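You operate a simulated robot arm through the tools that you are given. There is no shell and no other tool. Be economical: measure what you need, move in short steps, check, and stop when the job is done.

Carry out the task below with a simulated robot arm. There is one attempt and no reset: what you move stays moved.

## Task
Put the grey relay labelled "30A" from the top of the wooden work bench on the red tool cabinet top and the grey relay that says "40A" on the third silver rack shelf from the top. Pull the sliding washer lid open. Any order will do.

It is judged by the outcome, as a careful person would: the job done as asked, and still so three seconds after it is handed in. It fails if anything else is knocked over, pushed out of place, dropped, spilled or broken. Lids that push on must go on centred and level and be pressed home; caps that screw on are set level and turned clockwise until they are tight.

## Robot
A 6-joint arm with a two-finger gripper on a trunk, on a base that drives. Base frame: it is fixed to the floor where the robot stands at the start and does not move with it; the origin is under the middle of the robot, x ahead of it, y to its left, z up; the surface under the hand at the start is at about z = 85. Readings come in cm, rad, newtons and seconds.
Its first joint turns from -2.897 to 2.897 rad. Places, roughly: red tool cabinet top [330, 190, 100]; sliding washer lid [330, 690, 90]; third silver rack shelf [330, 10, 60]. Payload 2.45 kg.
The tool frame sits at the grasp point between the pads (the TCP): z along the fingers, y along the line on which they close. The tips reach 2 cm beyond it. Largest opening 14 cm; the body of the gripper starts 16.8 cm behind the TCP.
Orientation is told as [roll, pitch, yaw] about the base's x, y, z axes, in that order, counted from this pose: with the fingers straight down and closing along the base's y, the tool's x points along the base's -x, its y along +y and its z along -z.

## Interface
- The arm moves only by the tool servo_tool. Its arguments are lists of equal length, an entry for each row: "offset": the shift along the base's x, y, z in units of 100 mm (1.0 is 100 mm), a list of three; "turn": the turn, a rotation vector about the base's x, y, z in units of 45 degrees (1.0 is 45 degrees), a list of three; "fingers": the opening, from 0 (shut) to 1 (fully open). In form: {"offset": [[x, y, z], ...], "turn": [[rx, ry, rz], ...], "fingers": [fingers, ...]}. A call has 1 to 20 rows; each row is the pose to reach, as a shift and turn from the pose commanded when the call began. A call with a number of a shift or a turn outside -1 to 1 is refused whole. Each row takes 0.2 s and may step no farther than 5 cm and 0.15 rad from the row before; otherwise, or with a gripper value out of range, the whole call is refused. A pose out of reach is approached as far as the arm can. The call stops where the force on the tool passes 40 N (or 10 N more than at its start, if that is more) or the arm is blocked; 0.2 s more then pass. The fingers move at their own pace (about 4.5 cm/s each) and stop on an object; they squeeze with about 36 N. The grip force told is the motor's: it shows also when the fingers shut on nothing. Time passes only in rows, and 0.2 s behind the last, so rows that repeat a pose let the fingers close. The reply holds the time, the measured pose of the TCP, the force on the tool along the base axes, the opening and the grip force, in the units named above and with some noise, with the torque about the TCP (base axes, N m) and any sound that the robot's microphone picked up.
- Cameras (640 x 400 px; columns grow to the right, rows downward): "scene" is now at [-9.84, 16.53, 115.75]; the picture's right is [-0.11, -0.99, 0.00], its down [-0.19, 0.02, -0.98] and it looks along [0.98, -0.10, -0.19] (base axes); focal length 277 px, centre (320, 200). "wrist" rides on the gripper at [7.8, 1.1, -20.9] in the tool frame; the picture's right is [-0.14, 0.99, 0.00], its down [-0.92, -0.13, -0.37] and it looks along [-0.37, -0.05, 0.93] (tool axes); focal length 280 px, centre (320, 200). There is no depth. A picture from a camera that has moved, and an enlarged one, comes with that camera's place and axes in the base frame and with its lens.
- snapshot(camera): a new picture of that camera. The clock stands still meanwhile.
- steer(legs): drives the robot by 1 to 6 legs, each [ahead, left, turn to the left] in cm, cm and rad, along the robot's own axes; the way and the turn of a leg run together, so that a leg with both is an arc; at most 150 cm and 3.142 rad a leg. The arm and the cameras ride along, it lands a little off, and it stops where it bumps. It gives what a move gives.
- pan_tilt(pan, tilt): turns the head with the scene camera to pan (to the left, within 2.496 rad either way) and tilt (down, from -0.506 to 1.204), counted from straight ahead of the robot. It gives what a move gives.
- zoom(camera, box): a new picture of the part [left, top, right, bottom] of that camera's present view, enlarged. The clock stands still meanwhile.
- sign_off(): hands the job in; it is judged then, once.

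Go step by step. Nothing tells you exact positions but the pictures and the camera data: compare them with the known pose of the tool, close in by small moves and look again before you grip or let go. The budget is 165 turns and 112 pictures, counting those below and the enlarged ones. Unless the task says otherwise, let go and move clear before handing in, and close with one line.

The tools are called after ">>>" by a JSON object that holds its "method" and its "body". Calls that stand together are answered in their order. servo_tool: Moves the arm, as the interface text tells. Its arguments: {"type":"object","properties":{"offset":{"type":"array","items":{"type":"array","items":{"type":"number"}}},"turn":{"type":"array","items":{"type":"array","items":{"type":"number"}}},"fingers":{"type":"array","items":{"type":"number"}}},"required":["offset","turn","fingers"]} The other tools are called the same way: steer (legs) drives the base; pan_tilt (pan, tilt) turns the head that bears the scene camera; snapshot (camera) takes a picture; zoom (camera, box) takes an enlarged picture of a part of a camera's view; sign_off () hands the job in.

At the start:

```text
time: 0.0
position: [62.68, -2.05, 116.11]
tcp_rot: [0.001, 0.001, 0.0]
ft_force: [-0.1, -0.6, 0.4]
wrist_torque: [0.01, 0.01, 0.03]
opening: 14.02
gripper_force: 0.0
robot x, y, heading: [-0.12, 0.15, -0.001]
head pan, tilt: [-0.106, 0.19]
```

scene: 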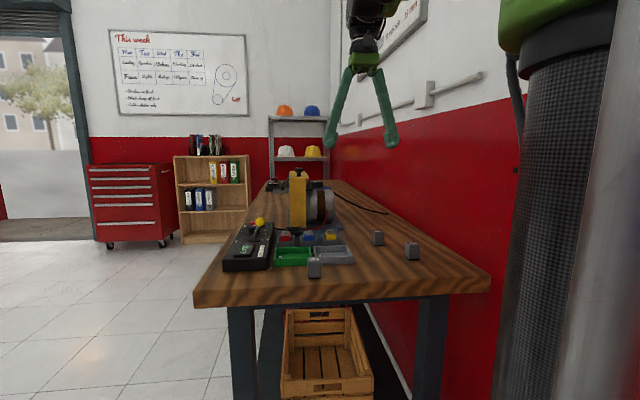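
wrist: 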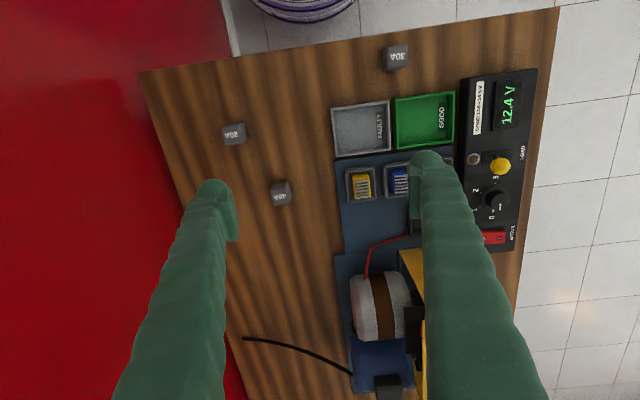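

I see three grey relays on the bench; I'll zoom to read their labels before moving.

>>> {"method": "zoom", "body": {"camera": "wrist", "box": [200, 30, 440, 220]}}

>>> {"method": "zoom", "body": {"camera": "scene", "box": [220, 200, 460, 300]}}

>>> {"method": "zoom", "body": {"camera": "scene", "box": [60, 80, 380, 260]}}

```text
2.11 times, centred on (320, 125) of wrist
camera zoom: at [54.89, -0.99, 137.0], right [0.14, 0.99, 0.0], down [0.92, -0.13, 0.37], along [0.37, -0.05, -0.93], focal length 590 px, centre (320, 358)
```

zoom: 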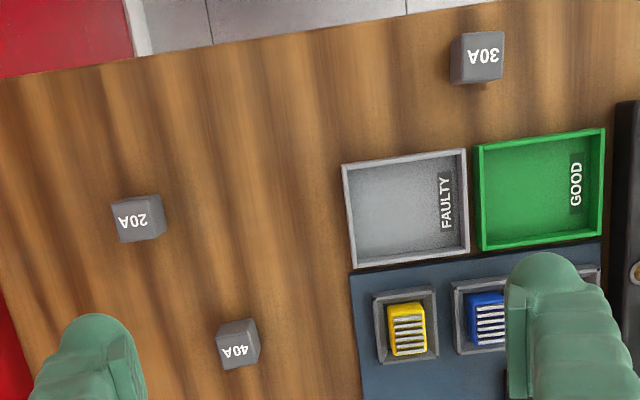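

```text
2.67 times, centred on (340, 250) of scene
camera zoom: at [-9.84, 16.53, 115.75], right [-0.11, -0.99, 0.0], down [-0.19, 0.02, -0.98], along [0.98, -0.1, -0.19], focal length 739 px, centre (267, 67)
```

zoom: 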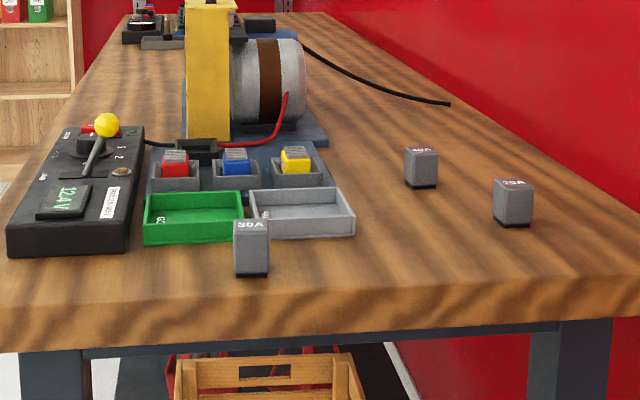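

```text
2.00 times, centred on (220, 170) of scene
camera zoom: at [-9.84, 16.53, 115.75], right [-0.11, -0.99, 0.0], down [-0.19, 0.02, -0.98], along [0.98, -0.1, -0.19], focal length 554 px, centre (520, 260)
```

zoom: 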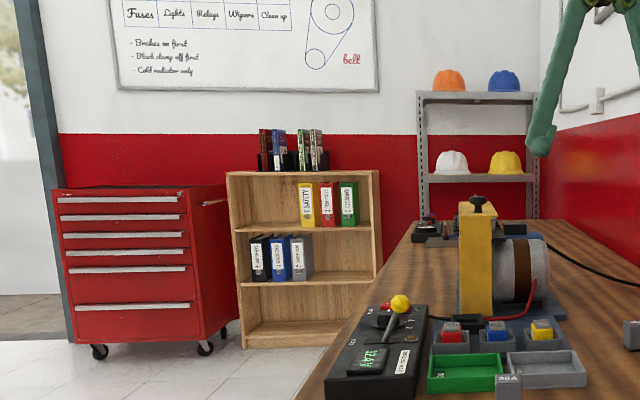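

The 30A relay is at about (52.3, 11.5), 40A at about (72.3, -10.8), 20A must stay. I go above the 30A one first and look.

>>> {"method": "servo_tool", "body": {"offset": [[-0.3, 0.4, 0], [-0.6, 0.7, -0.2], [-0.95, 1.0, -0.5], [-0.95, 1.0, -0.9]], "turn": [[0, 0, 0], [0, 0, 0], [0, 0, 0], [0, 0, 0]], "fingers": [0.5, 0.5, 0.5, 0.5]}}

>>> {"method": "servo_tool", "body": {"offset": [[-0.1, 0.35, 0], [-0.1, 0.35, -0.2]], "turn": [[0, 0, 0], [0, 0, 0]], "fingers": [0.5, 0.5]}}

>>> {"method": "snapshot", "body": {"camera": "wrist"}}

```text
refused: row 3 steps farther than a row can; nothing moved
```

```text
time: 0.6
position: [61.68, 1.37, 114.08]
tcp_rot: [0.0, -0.001, 0.0]
ft_force: [0.7, -0.7, 0.2]
wrist_torque: [0.01, -0.01, 0.04]
opening: 8.74
gripper_force: 0.0
robot x, y, heading: [-0.01, -0.28, 0.001]
head pan, tilt: [-0.106, 0.19]
```

```text
106 pictures are left
camera wrist: at [53.86, 2.45, 134.97], right [0.14, 0.99, 0.0], down [0.92, -0.13, 0.37], along [0.37, -0.05, -0.93], focal length 280 px, centre (320, 200)
```

wrist: 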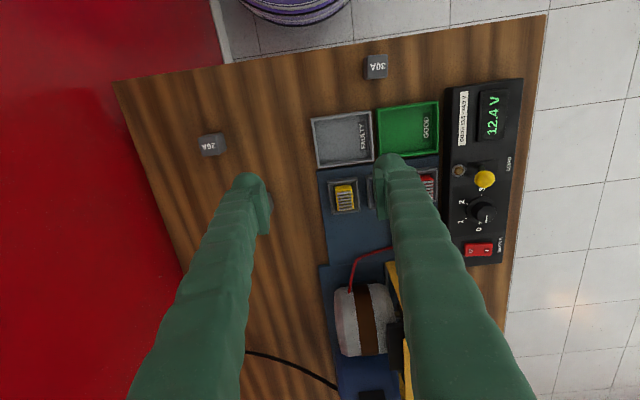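

The 30A relay is confirmed near (52.1, 11.4). Continuing toward it.

>>> {"method": "servo_tool", "body": {"offset": [[-0.3, 0.3, 0], [-0.6, 0.6, -0.1], [-0.9, 0.9, -0.3], [-0.95, 1.0, -0.7], [-0.95, 1.0, -0.9]], "turn": [[0, 0, 0], [0, 0, 0], [0, 0, 0], [0, 0, 0], [0, 0, 0]], "fingers": [0.5, 0.5, 0.5, 0.5, 0.5]}}

>>> {"method": "snapshot", "body": {"camera": "wrist"}}

```text
time: 1.8
position: [52.12, 11.59, 105.24]
tcp_rot: [0.001, 0.0, -0.001]
ft_force: [0.5, 0.4, -0.1]
wrist_torque: [-0.01, -0.01, -0.01]
opening: 7.0
gripper_force: 0.1
robot x, y, heading: [-0.17, -0.01, 0.0]
head pan, tilt: [-0.106, 0.19]
```

```text
105 pictures are left
camera wrist: at [44.34, 12.55, 126.0], right [0.14, 0.99, 0.0], down [0.92, -0.13, 0.37], along [0.37, -0.05, -0.93], focal length 280 px, centre (320, 200)
```

wrist: 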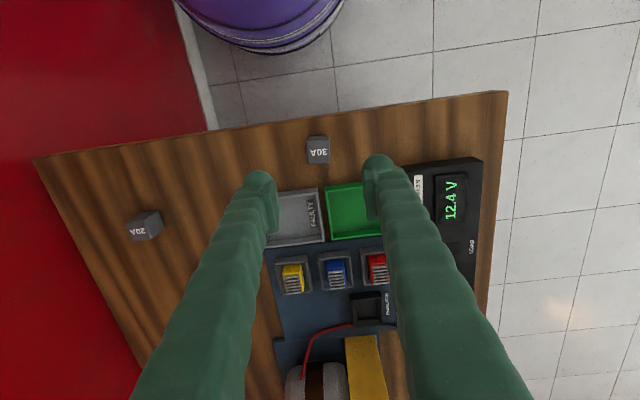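

>>> {"method": "zoom", "body": {"camera": "wrist", "box": [270, 110, 370, 180]}}

```text
5.71 times, centred on (320, 145) of wrist
camera zoom: at [44.34, 12.55, 126.0], right [0.14, 0.99, 0.0], down [0.92, -0.13, 0.37], along [0.37, -0.05, -0.93], focal length 1602 px, centre (320, 514)
```

zoom: 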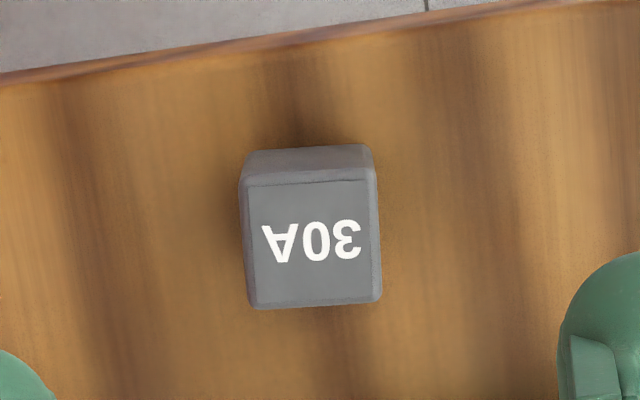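

The relay top is at about (52.4, 11.4), ~2.9 cm wide and turned by about -0.1 rad. I descend over it.

>>> {"method": "servo_tool", "body": {"offset": [[0.02, -0.02, -0.4], [0.02, -0.02, -0.7], [0.02, -0.02, -1.0]], "turn": [[0, 0, -0.12], [0, 0, -0.12], [0, 0, -0.12]], "fingers": [0.5, 0.5, 0.5]}}

>>> {"method": "servo_tool", "body": {"offset": [[0, 0, -0.3], [0, 0, -0.5], [0, 0, -0.7], [0, 0, -0.7]], "turn": [[0, 0, 0], [0, 0, 0], [0, 0, 0], [0, 0, 0]], "fingers": [0.5, 0.5, 0.5, 0.5]}}

>>> {"method": "snapshot", "body": {"camera": "wrist"}}

```text
time: 2.6
position: [52.32, 11.23, 95.27]
tcp_rot: [0.0, 0.0, -0.095]
ft_force: [-0.3, -0.2, 0.6]
wrist_torque: [0.04, 0.01, -0.01]
opening: 7.0
gripper_force: 0.1
robot x, y, heading: [-0.15, 0.03, -0.001]
head pan, tilt: [-0.106, 0.19]
```

```text
time: 3.6
position: [52.31, 11.11, 88.29]
tcp_rot: [0.0, 0.0, -0.095]
ft_force: [-0.1, 0.2, 0.0]
wrist_torque: [0.01, -0.01, 0.0]
opening: 7.03
gripper_force: 0.1
robot x, y, heading: [-0.18, 0.12, 0.001]
head pan, tilt: [-0.106, 0.19]
```

```text
103 pictures are left
camera wrist: at [44.71, 13.01, 109.05], right [0.23, 0.97, 0.0], down [0.9, -0.21, 0.37], along [0.36, -0.08, -0.93], focal length 280 px, centre (320, 200)
```

wrist: 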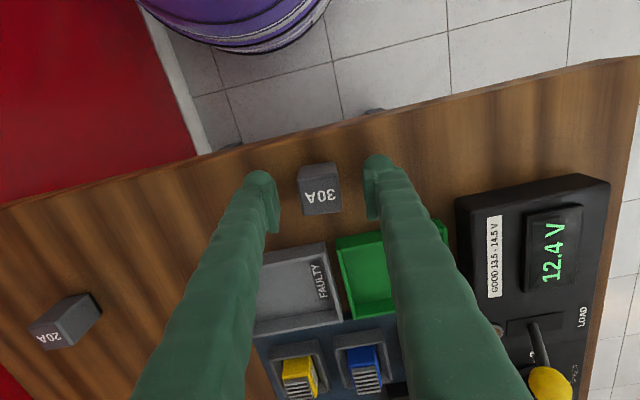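

The relay sits between the pads. Close and lift slightly.

>>> {"method": "servo_tool", "body": {"offset": [[0, 0, -0.02], [0, 0, -0.02], [0, 0, -0.02], [0, 0, -0.02], [0, 0, -0.02], [0, 0, 0.2], [0, 0, 0.5], [0, 0, 0.8], [0, 0, 1.0]], "turn": [[0, 0, 0], [0, 0, 0], [0, 0, 0], [0, 0, 0], [0, 0, 0], [0, 0, 0], [0, 0, 0], [0, 0, 0], [0, 0, 0]], "fingers": [0, 0, 0, 0, 0, 0, 0, 0, 0]}}

>>> {"method": "zoom", "body": {"camera": "wrist", "box": [160, 100, 480, 300]}}

>>> {"method": "pan_tilt", "body": {"pan": 0.5, "tilt": 0.3}}

>>> {"method": "snapshot", "body": {"camera": "scene"}}

```text
time: 5.6
position: [52.43, 11.36, 98.17]
tcp_rot: [0.0, -0.001, -0.095]
ft_force: [0.0, 0.2, 0.4]
wrist_torque: [-0.04, -0.03, 0.03]
opening: 3.02
gripper_force: 36.4
robot x, y, heading: [-0.21, -0.01, -0.002]
head pan, tilt: [-0.106, 0.19]
```

```text
2.00 times, centred on (320, 200) of wrist
camera zoom: at [44.77, 13.12, 119.05], right [0.23, 0.97, 0.0], down [0.9, -0.21, 0.37], along [0.36, -0.08, -0.93], focal length 561 px, centre (320, 200)
```

zoom: 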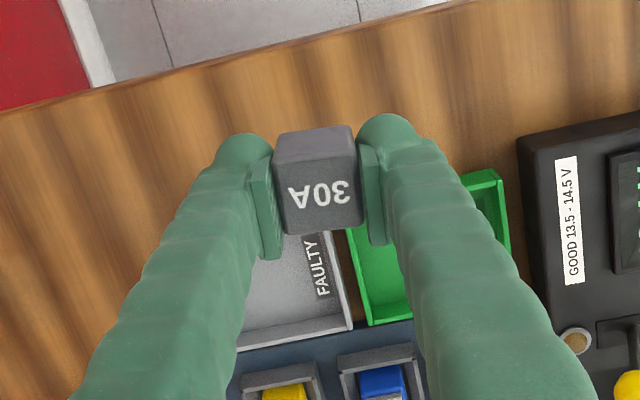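

```text
time: 6.6
position: [52.4, 11.35, 98.06]
tcp_rot: [-0.001, -0.001, -0.094]
ft_force: [0.2, -0.6, 0.0]
wrist_torque: [0.0, 0.0, -0.02]
opening: 3.02
gripper_force: 35.9
robot x, y, heading: [0.33, 0.25, 0.001]
head pan, tilt: [0.499, 0.3]
```

```text
101 pictures are left
camera scene: at [-10.9, 21.99, 114.74], right [0.48, -0.88, 0.0], down [-0.26, -0.14, -0.96], along [0.84, 0.46, -0.3], focal length 277 px, centre (320, 200)
```

scene: 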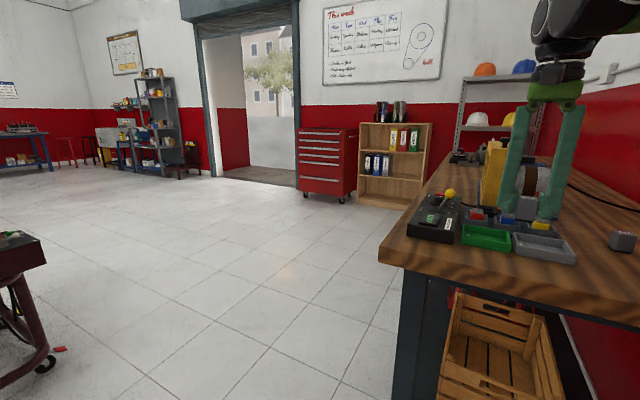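

The 30A relay is held (3.02 cm). Lift higher, then strafe clear of the bench and drive toward the cabinet.

>>> {"method": "servo_tool", "body": {"offset": [[0, 0, 0.4], [0, 0, 0.8], [0, 0, 1.0]], "turn": [[0, 0, 0], [0, 0, 0], [0, 0, 0]], "fingers": [0, 0, 0]}}

>>> {"method": "servo_tool", "body": {"offset": [[0, 0, 0.4], [0, 0, 0.8], [0, 0, 1.0]], "turn": [[0, 0, 0], [0, 0, 0], [0, 0, 0]], "fingers": [0, 0, 0]}}

>>> {"method": "steer", "body": {"legs": [[0, 90, 0], [120, 0, 0], [100, 60, 0]]}}

>>> {"method": "pan_tilt", "body": {"pan": 0.3, "tilt": 0.2}}

>>> {"method": "snapshot", "body": {"camera": "scene"}}

```text
time: 7.4
position: [52.45, 11.28, 108.28]
tcp_rot: [0.0, 0.001, -0.095]
ft_force: [0.4, -0.7, -1.1]
wrist_torque: [-0.05, 0.0, 0.0]
opening: 3.06
gripper_force: 35.8
robot x, y, heading: [0.26, 0.15, 0.001]
head pan, tilt: [0.499, 0.3]
```

```text
time: 8.2
position: [52.4, 11.28, 118.17]
tcp_rot: [-0.001, 0.001, -0.093]
ft_force: [-0.4, -0.1, -1.4]
wrist_torque: [0.01, 0.01, 0.0]
opening: 3.04
gripper_force: 35.8
robot x, y, heading: [0.06, -0.08, 0.002]
head pan, tilt: [0.499, 0.3]
```

```text
time: 24.2
position: [274.01, 159.65, 118.18]
tcp_rot: [0.0, -0.002, -0.101]
ft_force: [-0.4, 0.1, 0.0]
wrist_torque: [-0.03, -0.02, -0.02]
opening: 3.06
gripper_force: 36.4
robot x, y, heading: [221.38, 148.85, -0.008]
head pan, tilt: [0.499, 0.3]
```

```text
time: 24.9
position: [274.02, 159.78, 118.15]
tcp_rot: [-0.001, 0.0, -0.101]
ft_force: [0.8, -0.9, -1.2]
wrist_torque: [0.0, 0.02, -0.03]
opening: 3.05
gripper_force: 35.7
robot x, y, heading: [221.76, 148.96, -0.011]
head pan, tilt: [0.3, 0.201]
```

```text
100 pictures are left
camera scene: at [211.5, 169.28, 115.66], right [0.29, -0.96, 0.0], down [-0.19, -0.06, -0.98], along [0.94, 0.28, -0.2], focal length 277 px, centre (320, 200)
```

scene: 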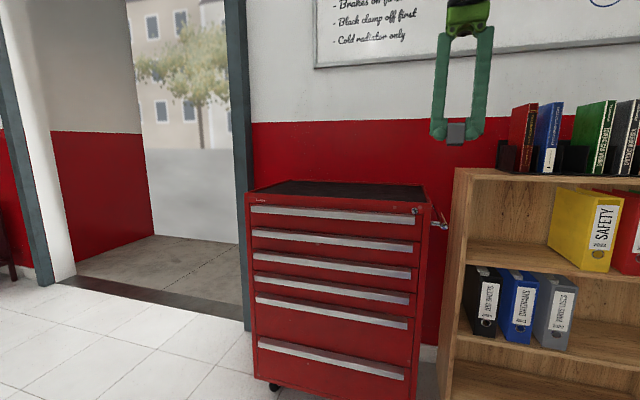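

The cabinet top spans roughly x 283–325, y 163–215, and looks empty. I shift left and reach over it, then look down.

>>> {"method": "steer", "body": {"legs": [[5, 30, 0.01]]}}

>>> {"method": "servo_tool", "body": {"offset": [[0.4, 0, 0], [0.8, 0, 0], [1.0, 0, 0]], "turn": [[0, 0, 0.05], [0, 0, 0.1], [0, 0, 0.12]], "fingers": [0, 0, 0]}}

>>> {"method": "snapshot", "body": {"camera": "wrist"}}

>>> {"method": "pan_tilt", "body": {"pan": 0, "tilt": 0.3}}

>>> {"method": "snapshot", "body": {"camera": "scene"}}

```text
time: 27.0
position: [279.05, 190.58, 118.21]
tcp_rot: [0.0, 0.002, -0.09]
ft_force: [0.1, -0.2, -1.2]
wrist_torque: [0.02, 0.02, -0.02]
opening: 3.01
gripper_force: 36.3
robot x, y, heading: [226.46, 178.84, 0.004]
head pan, tilt: [0.3, 0.201]
```

```text
time: 27.8
position: [289.11, 190.52, 118.08]
tcp_rot: [-0.001, 0.0, 0.001]
ft_force: [0.0, 0.3, 0.1]
wrist_torque: [0.02, -0.03, 0.0]
opening: 3.05
gripper_force: 35.7
robot x, y, heading: [226.84, 178.71, 0.005]
head pan, tilt: [0.3, 0.201]
```

```text
99 pictures are left
camera wrist: at [281.27, 191.51, 139.06], right [0.14, 0.99, 0.0], down [0.92, -0.13, 0.37], along [0.37, -0.05, -0.93], focal length 280 px, centre (320, 200)
```

wrist: 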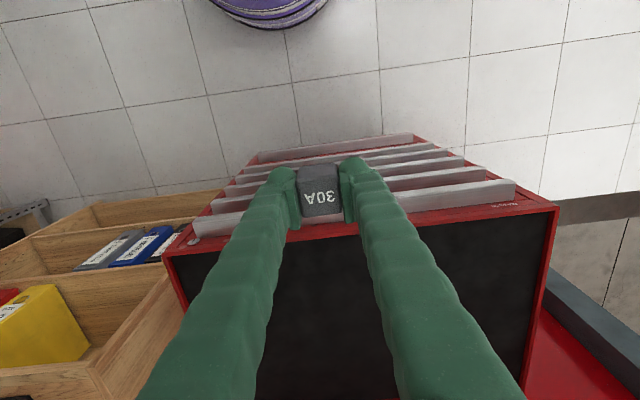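

```text
time: 28.6
position: [289.11, 190.51, 118.11]
tcp_rot: [0.0, 0.0, 0.003]
ft_force: [-0.4, 0.1, -0.3]
wrist_torque: [0.01, 0.04, 0.02]
opening: 3.04
gripper_force: 35.6
robot x, y, heading: [226.56, 178.82, 0.004]
head pan, tilt: [0.0, 0.3]
```

```text
98 pictures are left
camera scene: at [216.84, 196.67, 114.74], right [0.0, -1.0, 0.0], down [-0.3, 0.0, -0.96], along [0.96, 0.0, -0.3], focal length 277 px, centre (320, 200)
```

scene: 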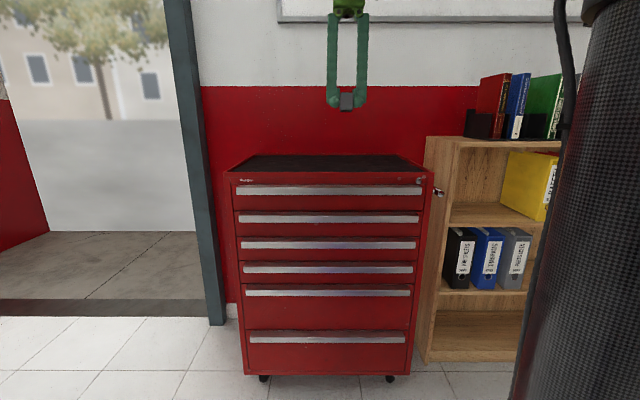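

Combining both views puts the cabinet top at z≈97, front edge x≈302. I drive 22 cm ahead and reach a bit more, then lower.

>>> {"method": "steer", "body": {"legs": [[22, 0, 0]]}}

>>> {"method": "servo_tool", "body": {"offset": [[0.4, 0, -0.1], [0.8, 0, -0.3], [0.9, 0, -0.7], [0.9, 0, -1.0]], "turn": [[0, 0, 0], [0, 0, 0], [0, 0, 0], [0, 0, 0]], "fingers": [0, 0, 0, 0]}}

>>> {"method": "snapshot", "body": {"camera": "scene"}}

>>> {"method": "snapshot", "body": {"camera": "wrist"}}

```text
time: 30.3
position: [311.18, 190.75, 118.17]
tcp_rot: [0.0, 0.001, 0.006]
ft_force: [0.1, -0.4, -0.7]
wrist_torque: [0.01, 0.01, -0.04]
opening: 3.05
gripper_force: 36.0
robot x, y, heading: [248.79, 179.19, 0.009]
head pan, tilt: [0.0, 0.3]
```

```text
time: 31.3
position: [320.07, 190.89, 108.21]
tcp_rot: [0.001, -0.001, 0.005]
ft_force: [-0.9, 0.3, -1.2]
wrist_torque: [-0.01, -0.01, 0.0]
opening: 3.05
gripper_force: 36.3
robot x, y, heading: [248.87, 179.38, 0.002]
head pan, tilt: [0.0, 0.3]
```

```text
97 pictures are left
camera scene: at [238.88, 196.71, 114.73], right [0.01, -1.0, 0.0], down [-0.3, 0.0, -0.96], along [0.96, 0.0, -0.3], focal length 277 px, centre (320, 200)
```

scene: 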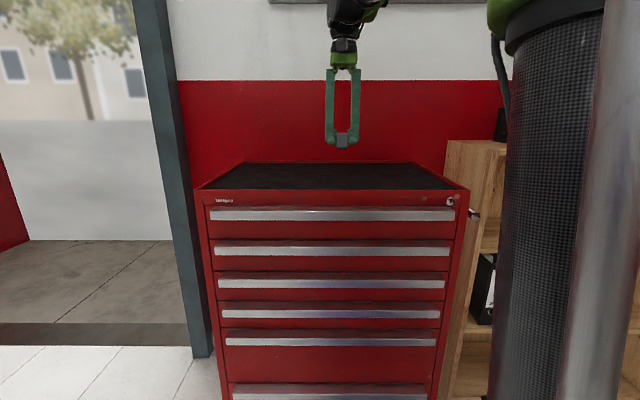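

```text
96 pictures are left
camera wrist: at [312.31, 191.9, 129.02], right [0.13, 0.99, 0.0], down [0.92, -0.12, 0.37], along [0.37, -0.05, -0.93], focal length 280 px, centre (320, 200)
```

wrist: 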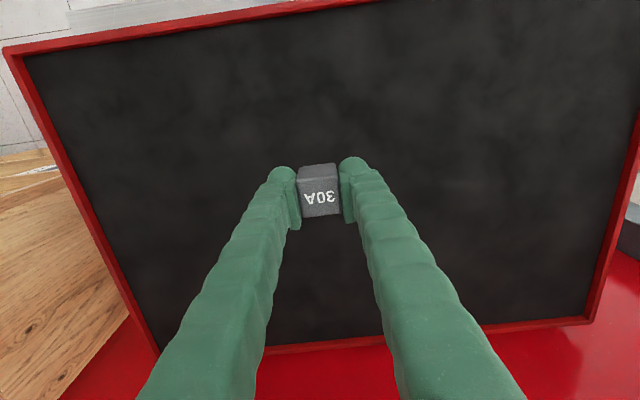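

The relay is over the mat, well inside the rim. Lower gently toward contact.

>>> {"method": "servo_tool", "body": {"offset": [[0, 0, -0.25], [0, 0, -0.45], [0, 0, -0.6], [0, 0, -0.65], [0, 0, -0.7]], "turn": [[0, 0, 0], [0, 0, 0], [0, 0, 0], [0, 0, 0], [0, 0, 0]], "fingers": [0, 0, 0, 0, 0]}}

>>> {"method": "zoom", "body": {"camera": "scene", "box": [240, 120, 440, 220]}}

```text
time: 32.5
position: [320.25, 190.77, 101.17]
tcp_rot: [-0.001, 0.0, 0.007]
ft_force: [0.3, -0.1, 0.1]
wrist_torque: [0.0, 0.0, -0.02]
opening: 3.04
gripper_force: 35.8
robot x, y, heading: [249.06, 178.91, 0.004]
head pan, tilt: [0.0, 0.3]
```

```text
3.20 times, centred on (340, 170) of scene
camera zoom: at [238.88, 196.71, 114.73], right [0.01, -1.0, 0.0], down [-0.3, 0.0, -0.96], along [0.96, 0.0, -0.3], focal length 887 px, centre (256, 296)
```

zoom: 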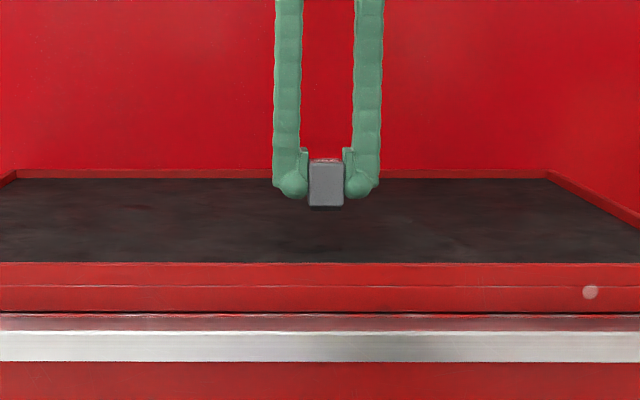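

No contact yet; continuing in small steps.

>>> {"method": "servo_tool", "body": {"offset": [[0, 0, -0.03], [0, 0, -0.06], [0, 0, -0.09], [0, 0, -0.12]], "turn": [[0, 0, 0], [0, 0, 0], [0, 0, 0], [0, 0, 0]], "fingers": [0, 0, 0, 0]}}

>>> {"method": "zoom", "body": {"camera": "scene", "box": [240, 120, 440, 220]}}

```text
time: 33.5
position: [320.27, 190.74, 99.97]
tcp_rot: [0.0, 0.0, 0.005]
ft_force: [0.2, 0.9, 0.5]
wrist_torque: [-0.07, 0.02, 0.0]
opening: 3.01
gripper_force: 36.6
robot x, y, heading: [248.23, 179.44, 0.004]
head pan, tilt: [0.0, 0.3]
```

```text
3.20 times, centred on (340, 170) of scene
camera zoom: at [238.88, 196.71, 114.73], right [0.01, -1.0, 0.0], down [-0.3, 0.0, -0.96], along [0.96, 0.0, -0.3], focal length 887 px, centre (256, 296)
```

zoom: 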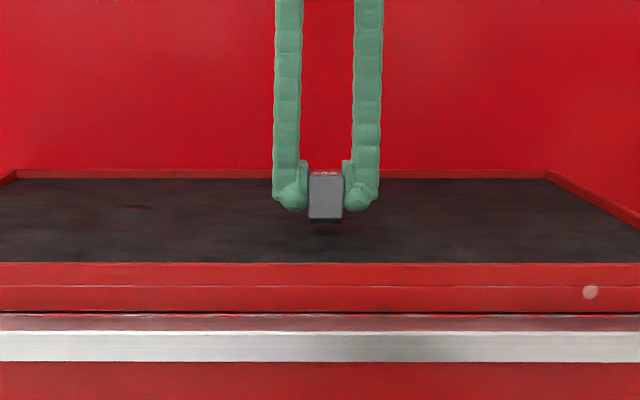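

The relay is close above the mat. A few more small steps.

>>> {"method": "servo_tool", "body": {"offset": [[0, 0, -0.02], [0, 0, -0.04], [0, 0, -0.06], [0, 0, -0.08], [0, 0, -0.1]], "turn": [[0, 0, 0], [0, 0, 0], [0, 0, 0], [0, 0, 0], [0, 0, 0]], "fingers": [0, 0, 0, 0, 0]}}

>>> {"method": "zoom", "body": {"camera": "scene", "box": [310, 150, 370, 190]}}

```text
time: 34.7
position: [320.26, 190.79, 99.07]
tcp_rot: [0.0, 0.001, 0.004]
ft_force: [0.4, -0.5, -0.4]
wrist_torque: [0.0, 0.03, -0.02]
opening: 3.02
gripper_force: 36.3
robot x, y, heading: [248.71, 179.24, 0.006]
head pan, tilt: [0.0, 0.3]
```

```text
10.00 times, centred on (340, 170) of scene
camera zoom: at [238.88, 196.71, 114.73], right [0.01, -1.0, 0.0], down [-0.3, 0.0, -0.96], along [0.96, 0.0, -0.3], focal length 2771 px, centre (120, 500)
```

zoom: 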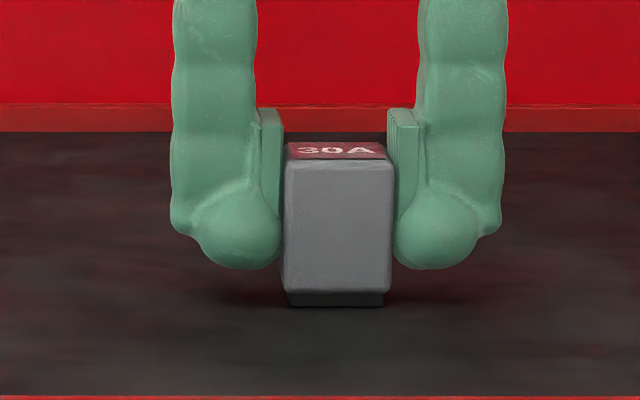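

Nearly there; a little further until force shows.

>>> {"method": "servo_tool", "body": {"offset": [[0, 0, -0.015], [0, 0, -0.03], [0, 0, -0.045], [0, 0, -0.06]], "turn": [[0, 0, 0], [0, 0, 0], [0, 0, 0], [0, 0, 0]], "fingers": [0, 0, 0, 0]}}

```text
time: 35.7
position: [320.12, 190.72, 98.44]
tcp_rot: [0.0, 0.002, 0.006]
ft_force: [3.7, 1.5, 28.0]
wrist_torque: [0.04, -0.03, 0.01]
opening: 3.04
gripper_force: 36.5
robot x, y, heading: [248.91, 178.89, 0.007]
head pan, tilt: [0.0, 0.3]
```

Contact at TCP z≈98.5. Relax 1 mm, open, and rise.

>>> {"method": "servo_tool", "body": {"offset": [[0, 0, 0.01], [0, 0, 0.015], [0, 0, 0.015], [0, 0, 0.015], [0, 0, 0.015], [0, 0, 0.3], [0, 0, 0.7], [0, 0, 1.0]], "turn": [[0, 0, 0], [0, 0, 0], [0, 0, 0], [0, 0, 0], [0, 0, 0], [0, 0, 0], [0, 0, 0], [0, 0, 0]], "fingers": [0, 0.4, 0.4, 0.4, 0.4, 0.4, 0.4, 0.4]}}

>>> {"method": "snapshot", "body": {"camera": "wrist"}}

```text
time: 37.5
position: [320.02, 190.73, 108.41]
tcp_rot: [0.001, -0.002, 0.007]
ft_force: [-0.9, -0.3, 0.0]
wrist_torque: [0.0, 0.01, -0.02]
opening: 5.61
gripper_force: 0.1
robot x, y, heading: [248.37, 179.27, 0.006]
head pan, tilt: [0.0, 0.3]
```

```text
92 pictures are left
camera wrist: at [312.34, 191.8, 129.25], right [0.13, 0.99, 0.0], down [0.92, -0.12, 0.37], along [0.37, -0.05, -0.93], focal length 280 px, centre (320, 200)
```

wrist: 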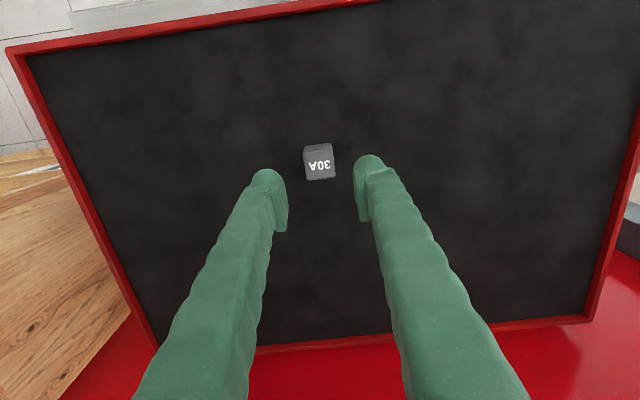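

The 30A relay stands upright on the cabinet top. I raise, back off, and look at the rack on the way back.

>>> {"method": "servo_tool", "body": {"offset": [[0, 0, 0.4], [-0.4, 0, 0.6], [-0.8, 0, 0.8], [-1.0, 0, 1.0]], "turn": [[0, 0, 0], [0, 0, 0], [0, 0, 0], [0, 0, 0]], "fingers": [0.4, 0.4, 0.4, 0.4]}}

>>> {"method": "steer", "body": {"legs": [[-40, 0, 0], [0, -70, 0]]}}

>>> {"method": "pan_tilt", "body": {"pan": -0.65, "tilt": 0.35}}

>>> {"method": "snapshot", "body": {"camera": "scene"}}

```text
time: 38.5
position: [310.17, 190.63, 118.41]
tcp_rot: [-0.002, 0.0, 0.005]
ft_force: [0.8, 1.0, -0.5]
wrist_torque: [0.04, 0.05, -0.02]
opening: 5.62
gripper_force: 0.1
robot x, y, heading: [248.8, 179.19, 0.009]
head pan, tilt: [0.0, 0.3]
```

```text
time: 44.4
position: [270.17, 120.92, 118.52]
tcp_rot: [0.0, 0.0, 0.007]
ft_force: [0.1, -0.3, 0.0]
wrist_torque: [0.01, -0.01, 0.03]
opening: 5.59
gripper_force: 0.0
robot x, y, heading: [208.62, 109.82, 0.009]
head pan, tilt: [0.0, 0.3]
```

```text
time: 45.4
position: [270.2, 121.09, 118.44]
tcp_rot: [0.001, -0.001, 0.006]
ft_force: [-0.2, -0.7, -0.9]
wrist_torque: [0.0, 0.02, 0.02]
opening: 5.59
gripper_force: 0.0
robot x, y, heading: [208.79, 109.74, 0.003]
head pan, tilt: [-0.649, 0.351]
```

```text
91 pictures are left
camera scene: at [197.07, 121.32, 114.26], right [-0.6, -0.8, 0.0], down [-0.28, 0.21, -0.94], along [0.75, -0.56, -0.34], focal length 277 px, centre (320, 200)
```

scene: 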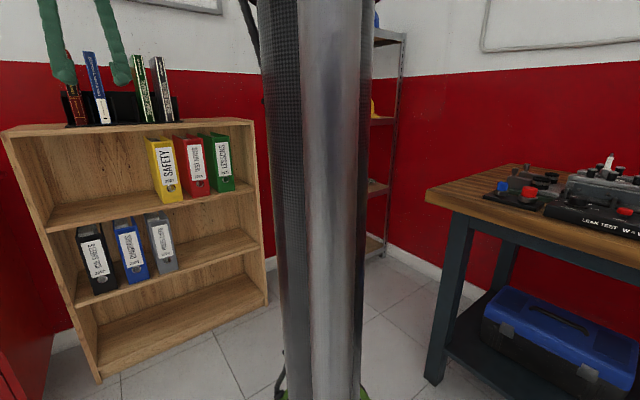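

Trunk blocks the rack here; I'll study it later with the base turned. Now back to the start spot for the 40A relay.

>>> {"method": "steer", "body": {"legs": [[0, -20, 0], [-150, 0, 0], [-58.7, 0, -0.003], [0, -90, 0]]}}

>>> {"method": "snapshot", "body": {"camera": "wrist"}}

```text
time: 61.3
position: [62.79, 8.39, 118.49]
tcp_rot: [-0.001, 0.0, 0.019]
ft_force: [0.4, 0.8, 0.7]
wrist_torque: [-0.02, 0.0, 0.0]
opening: 5.59
gripper_force: 0.1
robot x, y, heading: [1.23, -4.26, 0.019]
head pan, tilt: [-0.649, 0.351]
```

```text
90 pictures are left
camera wrist: at [54.89, 9.33, 139.33], right [0.12, 0.99, 0.0], down [0.92, -0.11, 0.37], along [0.37, -0.04, -0.93], focal length 280 px, centre (320, 200)
```

wrist: 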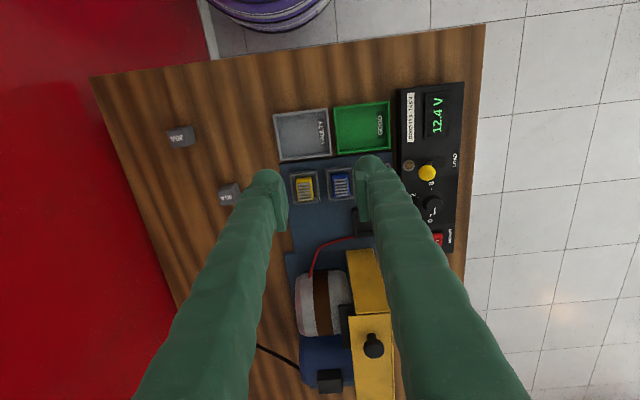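

The 40A relay is near (71.8, -10.3). I move over to look closer; I plan to grip it with the tool tilted 40° so it can be set upright on the shelf.

>>> {"method": "servo_tool", "body": {"offset": [[0, -0.45, 0], [0, -0.9, 0], [0, -1.0, 0]], "turn": [[0, 0, 0], [0, 0, 0], [0, 0, -0.02]], "fingers": [0.5, 0.5, 0.5]}}

>>> {"method": "servo_tool", "body": {"offset": [[0, -0.4, -0.3], [0, -0.85, -0.5], [0, -0.85, -0.9]], "turn": [[0, 0, 0], [0, 0, 0], [0, 0, 0]], "fingers": [0.5, 0.5, 0.5]}}

>>> {"method": "snapshot", "body": {"camera": "wrist"}}

```text
time: 62.1
position: [62.77, -1.71, 118.49]
tcp_rot: [0.001, 0.0, 0.004]
ft_force: [-0.5, -0.2, -0.4]
wrist_torque: [0.02, -0.04, 0.0]
opening: 6.99
gripper_force: 0.0
robot x, y, heading: [1.18, -3.69, 0.016]
head pan, tilt: [-0.649, 0.351]
```

```text
time: 62.9
position: [62.81, -10.14, 109.41]
tcp_rot: [0.001, 0.001, 0.003]
ft_force: [-0.8, 0.3, 0.1]
wrist_torque: [-0.01, -0.02, -0.05]
opening: 7.02
gripper_force: 0.0
robot x, y, heading: [1.23, -4.12, 0.019]
head pan, tilt: [-0.649, 0.351]
```

```text
89 pictures are left
camera wrist: at [54.88, -9.11, 130.2], right [0.13, 0.99, 0.0], down [0.92, -0.12, 0.37], along [0.37, -0.05, -0.93], focal length 280 px, centre (320, 200)
```

wrist: 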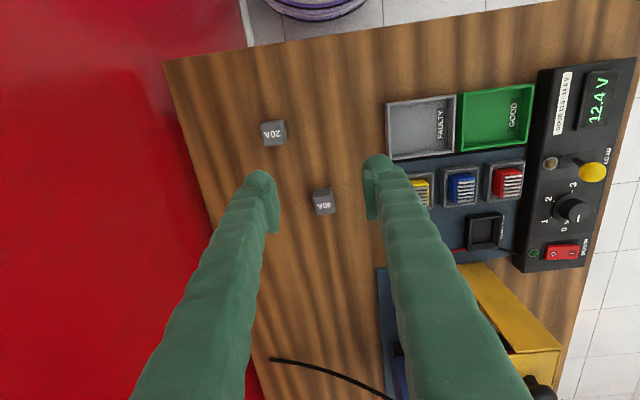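

>>> {"method": "zoom", "body": {"camera": "wrist", "box": [275, 170, 375, 232]}}

```text
6.40 times, centred on (325, 201) of wrist
camera zoom: at [54.88, -9.11, 130.2], right [0.13, 0.99, 0.0], down [0.92, -0.12, 0.37], along [0.37, -0.05, -0.93], focal length 1794 px, centre (288, 194)
```

zoom: 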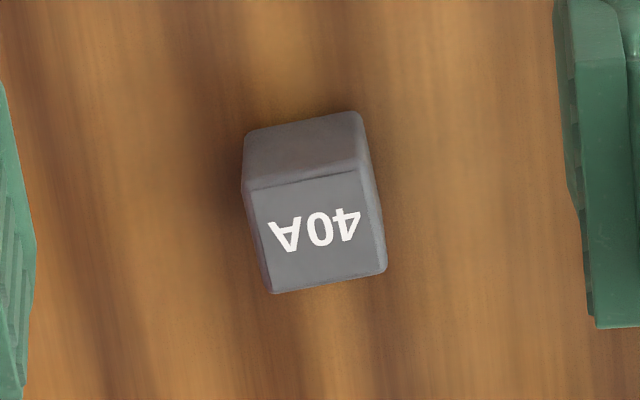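

40A is at (72.2, -10.75), yaw ≈ +0.045. I tilt the tool 40° and go above it.

>>> {"method": "servo_tool", "body": {"offset": [[0.18, -0.01, 0], [0.36, -0.02, 0], [0.54, -0.03, 0], [0.72, -0.05, 0], [0.92, -0.06, 0], [0.94, -0.06, -0.4], [0.94, -0.06, -0.8]], "turn": [[0, -0.18, 0.05], [0, -0.36, 0.05], [0, -0.54, 0.05], [0, -0.72, 0.05], [0, -0.89, 0.055], [0, -0.89, 0.055], [0, -0.89, 0.055]], "fingers": [0.5, 0.5, 0.5, 0.5, 0.5, 0.5, 0.5]}}

>>> {"method": "snapshot", "body": {"camera": "wrist"}}

>>> {"method": "pan_tilt", "body": {"pan": -0.1, "tilt": 0.3}}

>>> {"method": "snapshot", "body": {"camera": "scene"}}

```text
time: 64.5
position: [72.17, -10.76, 101.42]
tcp_rot: [-0.023, -0.701, 0.058]
ft_force: [-0.1, 0.0, 0.3]
wrist_torque: [0.01, -0.01, -0.02]
opening: 6.98
gripper_force: 0.1
robot x, y, heading: [1.58, -4.06, 0.016]
head pan, tilt: [-0.649, 0.351]
```

```text
87 pictures are left
camera wrist: at [52.65, -10.27, 112.34], right [0.06, 1.0, 0.07], down [0.47, -0.09, 0.88], along [0.88, -0.02, -0.47], focal length 280 px, centre (320, 200)
```

wrist: 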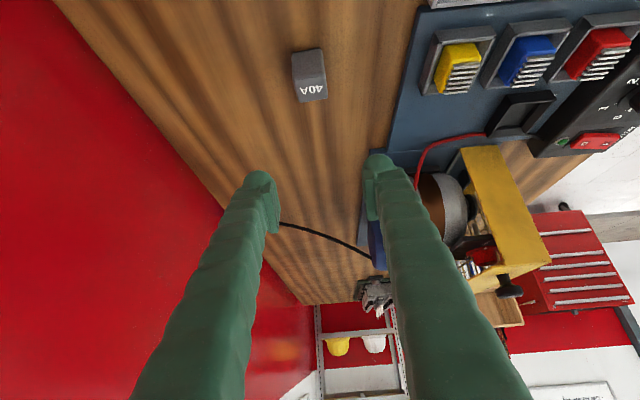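

```text
time: 65.5
position: [72.09, -10.72, 101.51]
tcp_rot: [-0.022, -0.699, 0.058]
ft_force: [0.2, 0.0, -1.1]
wrist_torque: [-0.01, 0.03, -0.04]
opening: 7.01
gripper_force: 0.1
robot x, y, heading: [1.27, -3.93, 0.019]
head pan, tilt: [-0.099, 0.3]
```

```text
86 pictures are left
camera scene: at [-8.7, 12.4, 114.73], right [-0.08, -1.0, 0.0], down [-0.29, 0.02, -0.96], along [0.95, -0.08, -0.3], focal length 277 px, centre (320, 200)
```

scene: 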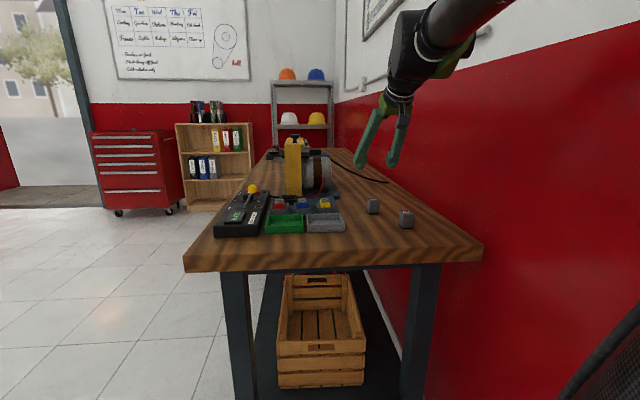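

Consistent: relay at (72.0, -10.8). Descend the 13 cm.

>>> {"method": "servo_tool", "body": {"offset": [[0, 0, -0.4], [0, 0, -0.8], [0, 0, -1.0]], "turn": [[0, 0, 0], [0, 0, 0], [0, 0, 0]], "fingers": [0.5, 0.5, 0.5]}}

>>> {"method": "servo_tool", "body": {"offset": [[0, 0, -0.15], [0, 0, -0.25], [0, 0, -0.32]], "turn": [[0, 0, 0], [0, 0, 0], [0, 0, 0]], "fingers": [0.5, 0.5, 0.5]}}

>>> {"method": "snapshot", "body": {"camera": "wrist"}}

>>> {"method": "zoom", "body": {"camera": "scene", "box": [340, 150, 440, 240]}}

```text
time: 66.3
position: [72.04, -10.75, 91.4]
tcp_rot: [-0.023, -0.699, 0.058]
ft_force: [-0.8, -0.2, -0.4]
wrist_torque: [-0.02, -0.01, 0.0]
opening: 6.98
gripper_force: 0.0
robot x, y, heading: [1.59, -4.3, 0.022]
head pan, tilt: [-0.099, 0.3]
```

```text
time: 67.1
position: [72.14, -10.68, 88.3]
tcp_rot: [-0.022, -0.701, 0.058]
ft_force: [0.0, 0.6, 1.0]
wrist_torque: [0.02, -0.01, 0.0]
opening: 6.98
gripper_force: 0.2
robot x, y, heading: [1.34, -3.89, 0.016]
head pan, tilt: [-0.099, 0.3]
```

```text
85 pictures are left
camera wrist: at [52.67, -10.23, 99.15], right [0.06, 1.0, 0.07], down [0.47, -0.09, 0.88], along [0.88, -0.02, -0.48], focal length 280 px, centre (320, 200)
```

wrist: 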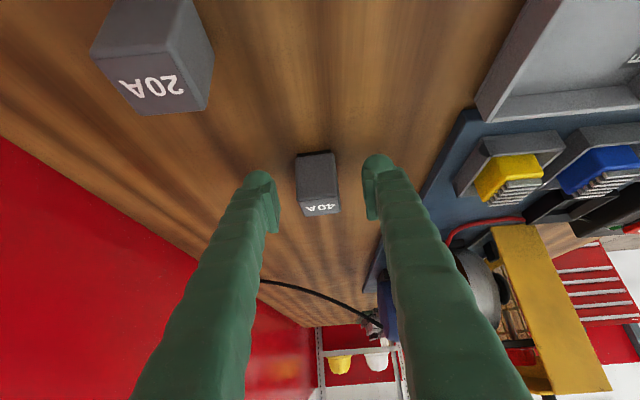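

```text
4.44 times, centred on (390, 195) of scene
camera zoom: at [-8.7, 12.41, 114.73], right [-0.08, -1.0, 0.0], down [-0.29, 0.02, -0.96], along [0.95, -0.08, -0.3], focal length 1231 px, centre (9, 222)
```

zoom: 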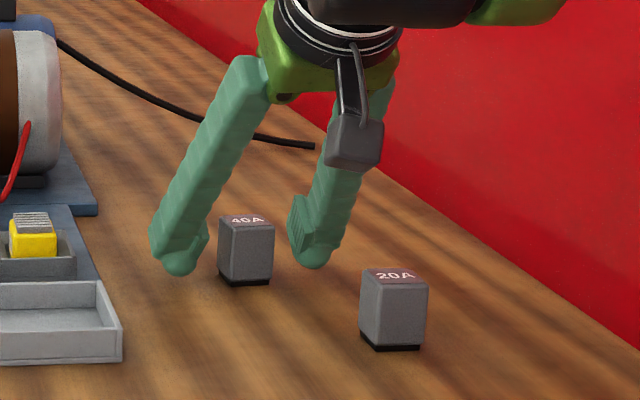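

Relay is centred between the fingers. Close and lift.

>>> {"method": "servo_tool", "body": {"offset": [[0, 0, -0.02], [0, 0, -0.02], [0, 0, -0.02], [0, 0, -0.02], [0, 0, -0.02], [0, 0, 0.1], [0, 0, 0.4], [0, 0, 0.8], [0, 0, 1.0]], "turn": [[0, 0, 0], [0, 0, 0], [0, 0, 0], [0, 0, 0], [0, 0, 0], [0, 0, 0], [0, 0, 0], [0, 0, 0], [0, 0, 0]], "fingers": [0, 0, 0, 0, 0, 0, 0, 0, 0]}}

>>> {"method": "zoom", "body": {"camera": "wrist", "box": [160, 100, 480, 300]}}

>>> {"method": "zoom", "body": {"camera": "scene", "box": [340, 120, 440, 240]}}

```text
time: 69.1
position: [72.08, -10.54, 98.38]
tcp_rot: [-0.022, -0.699, 0.057]
ft_force: [1.0, 0.2, 0.1]
wrist_torque: [-0.01, 0.02, 0.01]
opening: 3.04
gripper_force: 36.5
robot x, y, heading: [1.75, -3.93, 0.017]
head pan, tilt: [-0.099, 0.3]
```

```text
2.00 times, centred on (320, 200) of wrist
camera zoom: at [52.68, -10.16, 109.21], right [0.06, 1.0, 0.07], down [0.47, -0.09, 0.88], along [0.88, -0.02, -0.48], focal length 561 px, centre (320, 200)
```

zoom: 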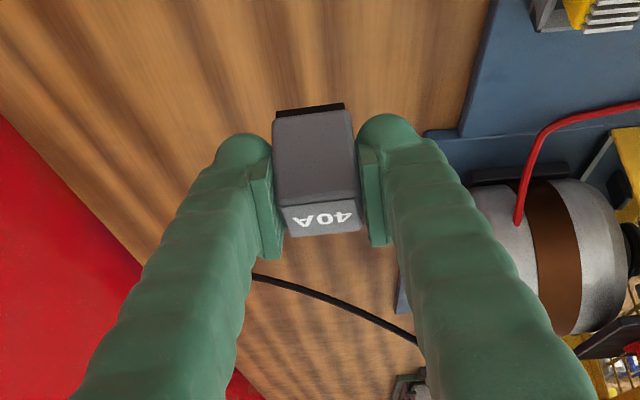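

```text
3.33 times, centred on (390, 180) of scene
camera zoom: at [-8.69, 12.41, 114.73], right [-0.08, -1.0, 0.0], down [-0.29, 0.02, -0.96], along [0.95, -0.08, -0.3], focal length 924 px, centre (87, 267)
```

zoom: 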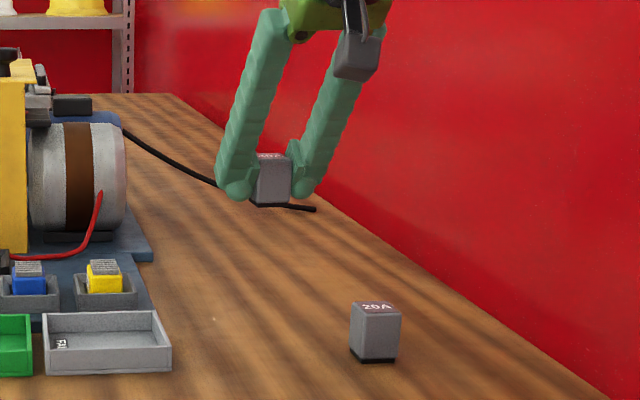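

Held level with 3.04 cm opening. Lift higher and pull back so the strafe clears the bench gear.

>>> {"method": "servo_tool", "body": {"offset": [[0, 0, 0.4], [0, 0, 0.8], [0, 0, 1.0]], "turn": [[0, 0, 0], [0, 0, 0], [0, 0, 0]], "fingers": [0, 0, 0]}}

>>> {"method": "servo_tool", "body": {"offset": [[0, 0, 0.4], [-0.3, 0, 0.7], [-0.6, 0.3, 1.0], [-1.0, 0.6, 1.0]], "turn": [[0, 0, 0], [0, 0, 0], [0, 0, 0], [0, 0, 0]], "fingers": [0, 0, 0, 0]}}

>>> {"method": "steer", "body": {"legs": [[0, 95, -0.018], [120, 0, 0], [60, 0, 0], [0, 0, -0.6]]}}

>>> {"method": "pan_tilt", "body": {"pan": 0, "tilt": 0.3}}

>>> {"method": "snapshot", "body": {"camera": "scene"}}

```text
time: 69.9
position: [72.12, -10.55, 108.3]
tcp_rot: [-0.022, -0.701, 0.058]
ft_force: [-0.2, 0.5, -0.1]
wrist_torque: [0.01, 0.0, -0.01]
opening: 3.06
gripper_force: 35.7
robot x, y, heading: [1.35, -4.08, 0.014]
head pan, tilt: [-0.099, 0.3]
```

```text
refused: row 3 steps farther than a row can; nothing moved
```

```text
time: 85.3
position: [235.33, 43.23, 108.4]
tcp_rot: [-0.023, -0.701, -0.569]
ft_force: [0.8, 0.4, -0.4]
wrist_torque: [-0.01, 0.0, 0.03]
opening: 3.02
gripper_force: 36.1
robot x, y, heading: [182.43, 89.96, -0.611]
head pan, tilt: [-0.099, 0.3]
```

```text
time: 85.9
position: [235.33, 43.22, 108.28]
tcp_rot: [-0.023, -0.699, -0.569]
ft_force: [-0.2, -0.2, -0.8]
wrist_torque: [0.0, 0.04, -0.02]
opening: 3.02
gripper_force: 36.1
robot x, y, heading: [182.08, 90.09, -0.612]
head pan, tilt: [0.0, 0.3]
```

```text
81 pictures are left
camera scene: at [183.99, 109.95, 114.73], right [-0.57, -0.82, 0.0], down [-0.24, 0.17, -0.96], along [0.78, -0.54, -0.3], focal length 277 px, centre (320, 200)
```

scene: 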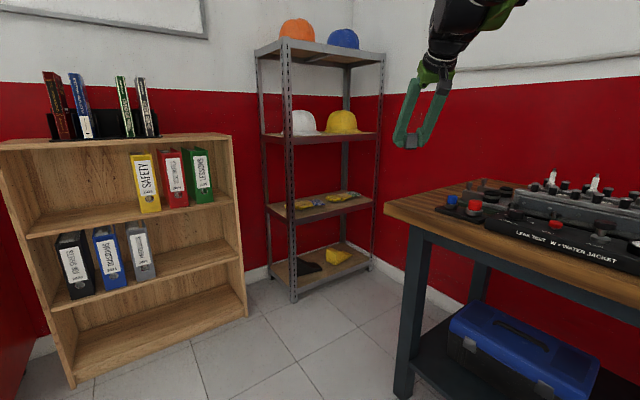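

The rack's front is at x≈316, y from -30 to 39; third shelf at z≈57–60 has some items. Zoom for free space.

>>> {"method": "zoom", "body": {"camera": "scene", "box": [250, 170, 400, 240]}}

>>> {"method": "pan_tilt", "body": {"pan": 0, "tilt": 0.7}}

>>> {"method": "snapshot", "body": {"camera": "scene"}}

```text
4.27 times, centred on (325, 205) of scene
camera zoom: at [183.99, 109.95, 114.73], right [-0.57, -0.82, 0.0], down [-0.24, 0.17, -0.96], along [0.78, -0.54, -0.3], focal length 1182 px, centre (299, 179)
```

zoom: 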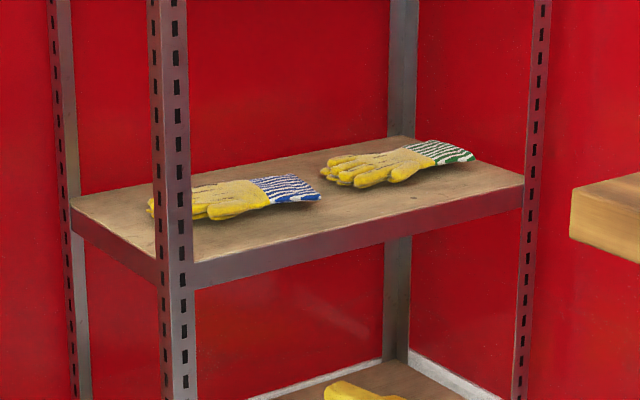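

```text
time: 86.8
position: [235.31, 43.3, 108.29]
tcp_rot: [-0.023, -0.7, -0.569]
ft_force: [0.5, -0.1, 0.0]
wrist_torque: [0.0, -0.02, 0.02]
opening: 3.02
gripper_force: 36.3
robot x, y, heading: [181.71, 90.38, -0.609]
head pan, tilt: [0.0, 0.7]
```

```text
79 pictures are left
camera scene: at [183.31, 110.44, 111.13], right [-0.57, -0.82, 0.0], down [-0.53, 0.37, -0.77], along [0.63, -0.44, -0.64], focal length 277 px, centre (320, 200)
```

scene: 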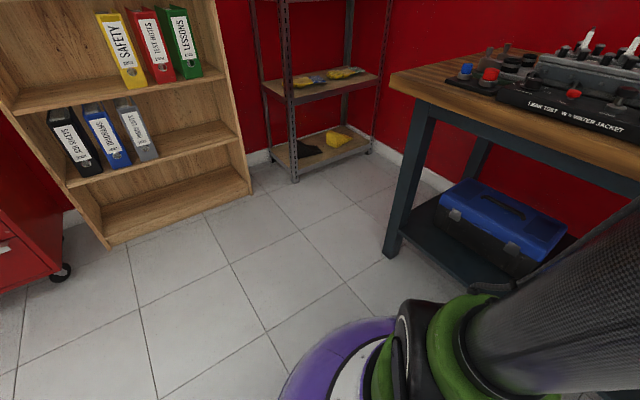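

Free space on the third shelf is at its front middle (gloves sit further back/left). I'll retract the arm toward the trunk before driving into the corner between bench, rack and bookshelf.

>>> {"method": "servo_tool", "body": {"offset": [[-0.3, 0.27, 0.1], [-0.6, 0.54, 0.2], [-0.9, 0.81, 0.3]], "turn": [[0, 0, 0], [0, 0, 0], [0, 0, 0]], "fingers": [0, 0, 0]}}

>>> {"method": "servo_tool", "body": {"offset": [[-0.3, 0.27, 0], [-0.6, 0.54, 0], [-0.9, 0.81, 0]], "turn": [[0, 0, 0], [0, 0, 0], [0, 0, 0]], "fingers": [0, 0, 0]}}

>>> {"method": "pan_tilt", "body": {"pan": -0.2, "tilt": 0.4}}

>>> {"method": "snapshot", "body": {"camera": "scene"}}

```text
time: 87.6
position: [226.49, 51.2, 111.24]
tcp_rot: [-0.024, -0.699, -0.57]
ft_force: [0.3, -0.5, -0.5]
wrist_torque: [0.02, 0.02, 0.05]
opening: 3.07
gripper_force: 36.3
robot x, y, heading: [182.1, 89.96, -0.605]
head pan, tilt: [0.0, 0.7]
```

```text
time: 88.4
position: [217.29, 59.39, 111.37]
tcp_rot: [-0.022, -0.697, -0.569]
ft_force: [-0.1, 0.1, -1.3]
wrist_torque: [0.02, 0.02, 0.01]
opening: 3.05
gripper_force: 35.8
robot x, y, heading: [181.84, 89.78, -0.608]
head pan, tilt: [0.0, 0.7]
```

```text
time: 89.2
position: [217.31, 59.35, 111.38]
tcp_rot: [-0.024, -0.701, -0.568]
ft_force: [-0.2, -0.3, 0.2]
wrist_torque: [0.0, -0.02, 0.01]
opening: 3.03
gripper_force: 36.2
robot x, y, heading: [181.97, 90.01, -0.605]
head pan, tilt: [-0.201, 0.4]
```

```text
78 pictures are left
camera scene: at [182.72, 108.6, 113.8], right [-0.72, -0.69, 0.0], down [-0.27, 0.28, -0.92], along [0.64, -0.67, -0.39], focal length 277 px, centre (320, 200)
```

scene: 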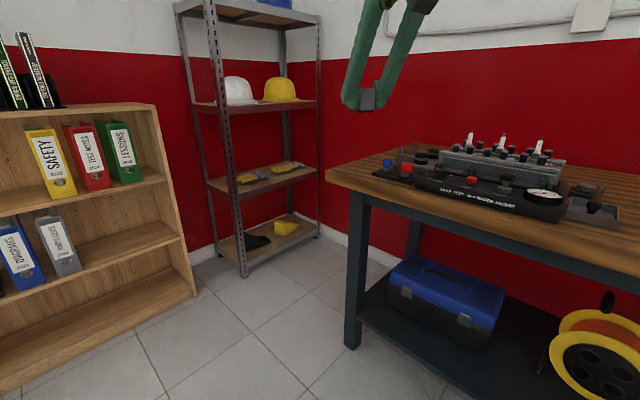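

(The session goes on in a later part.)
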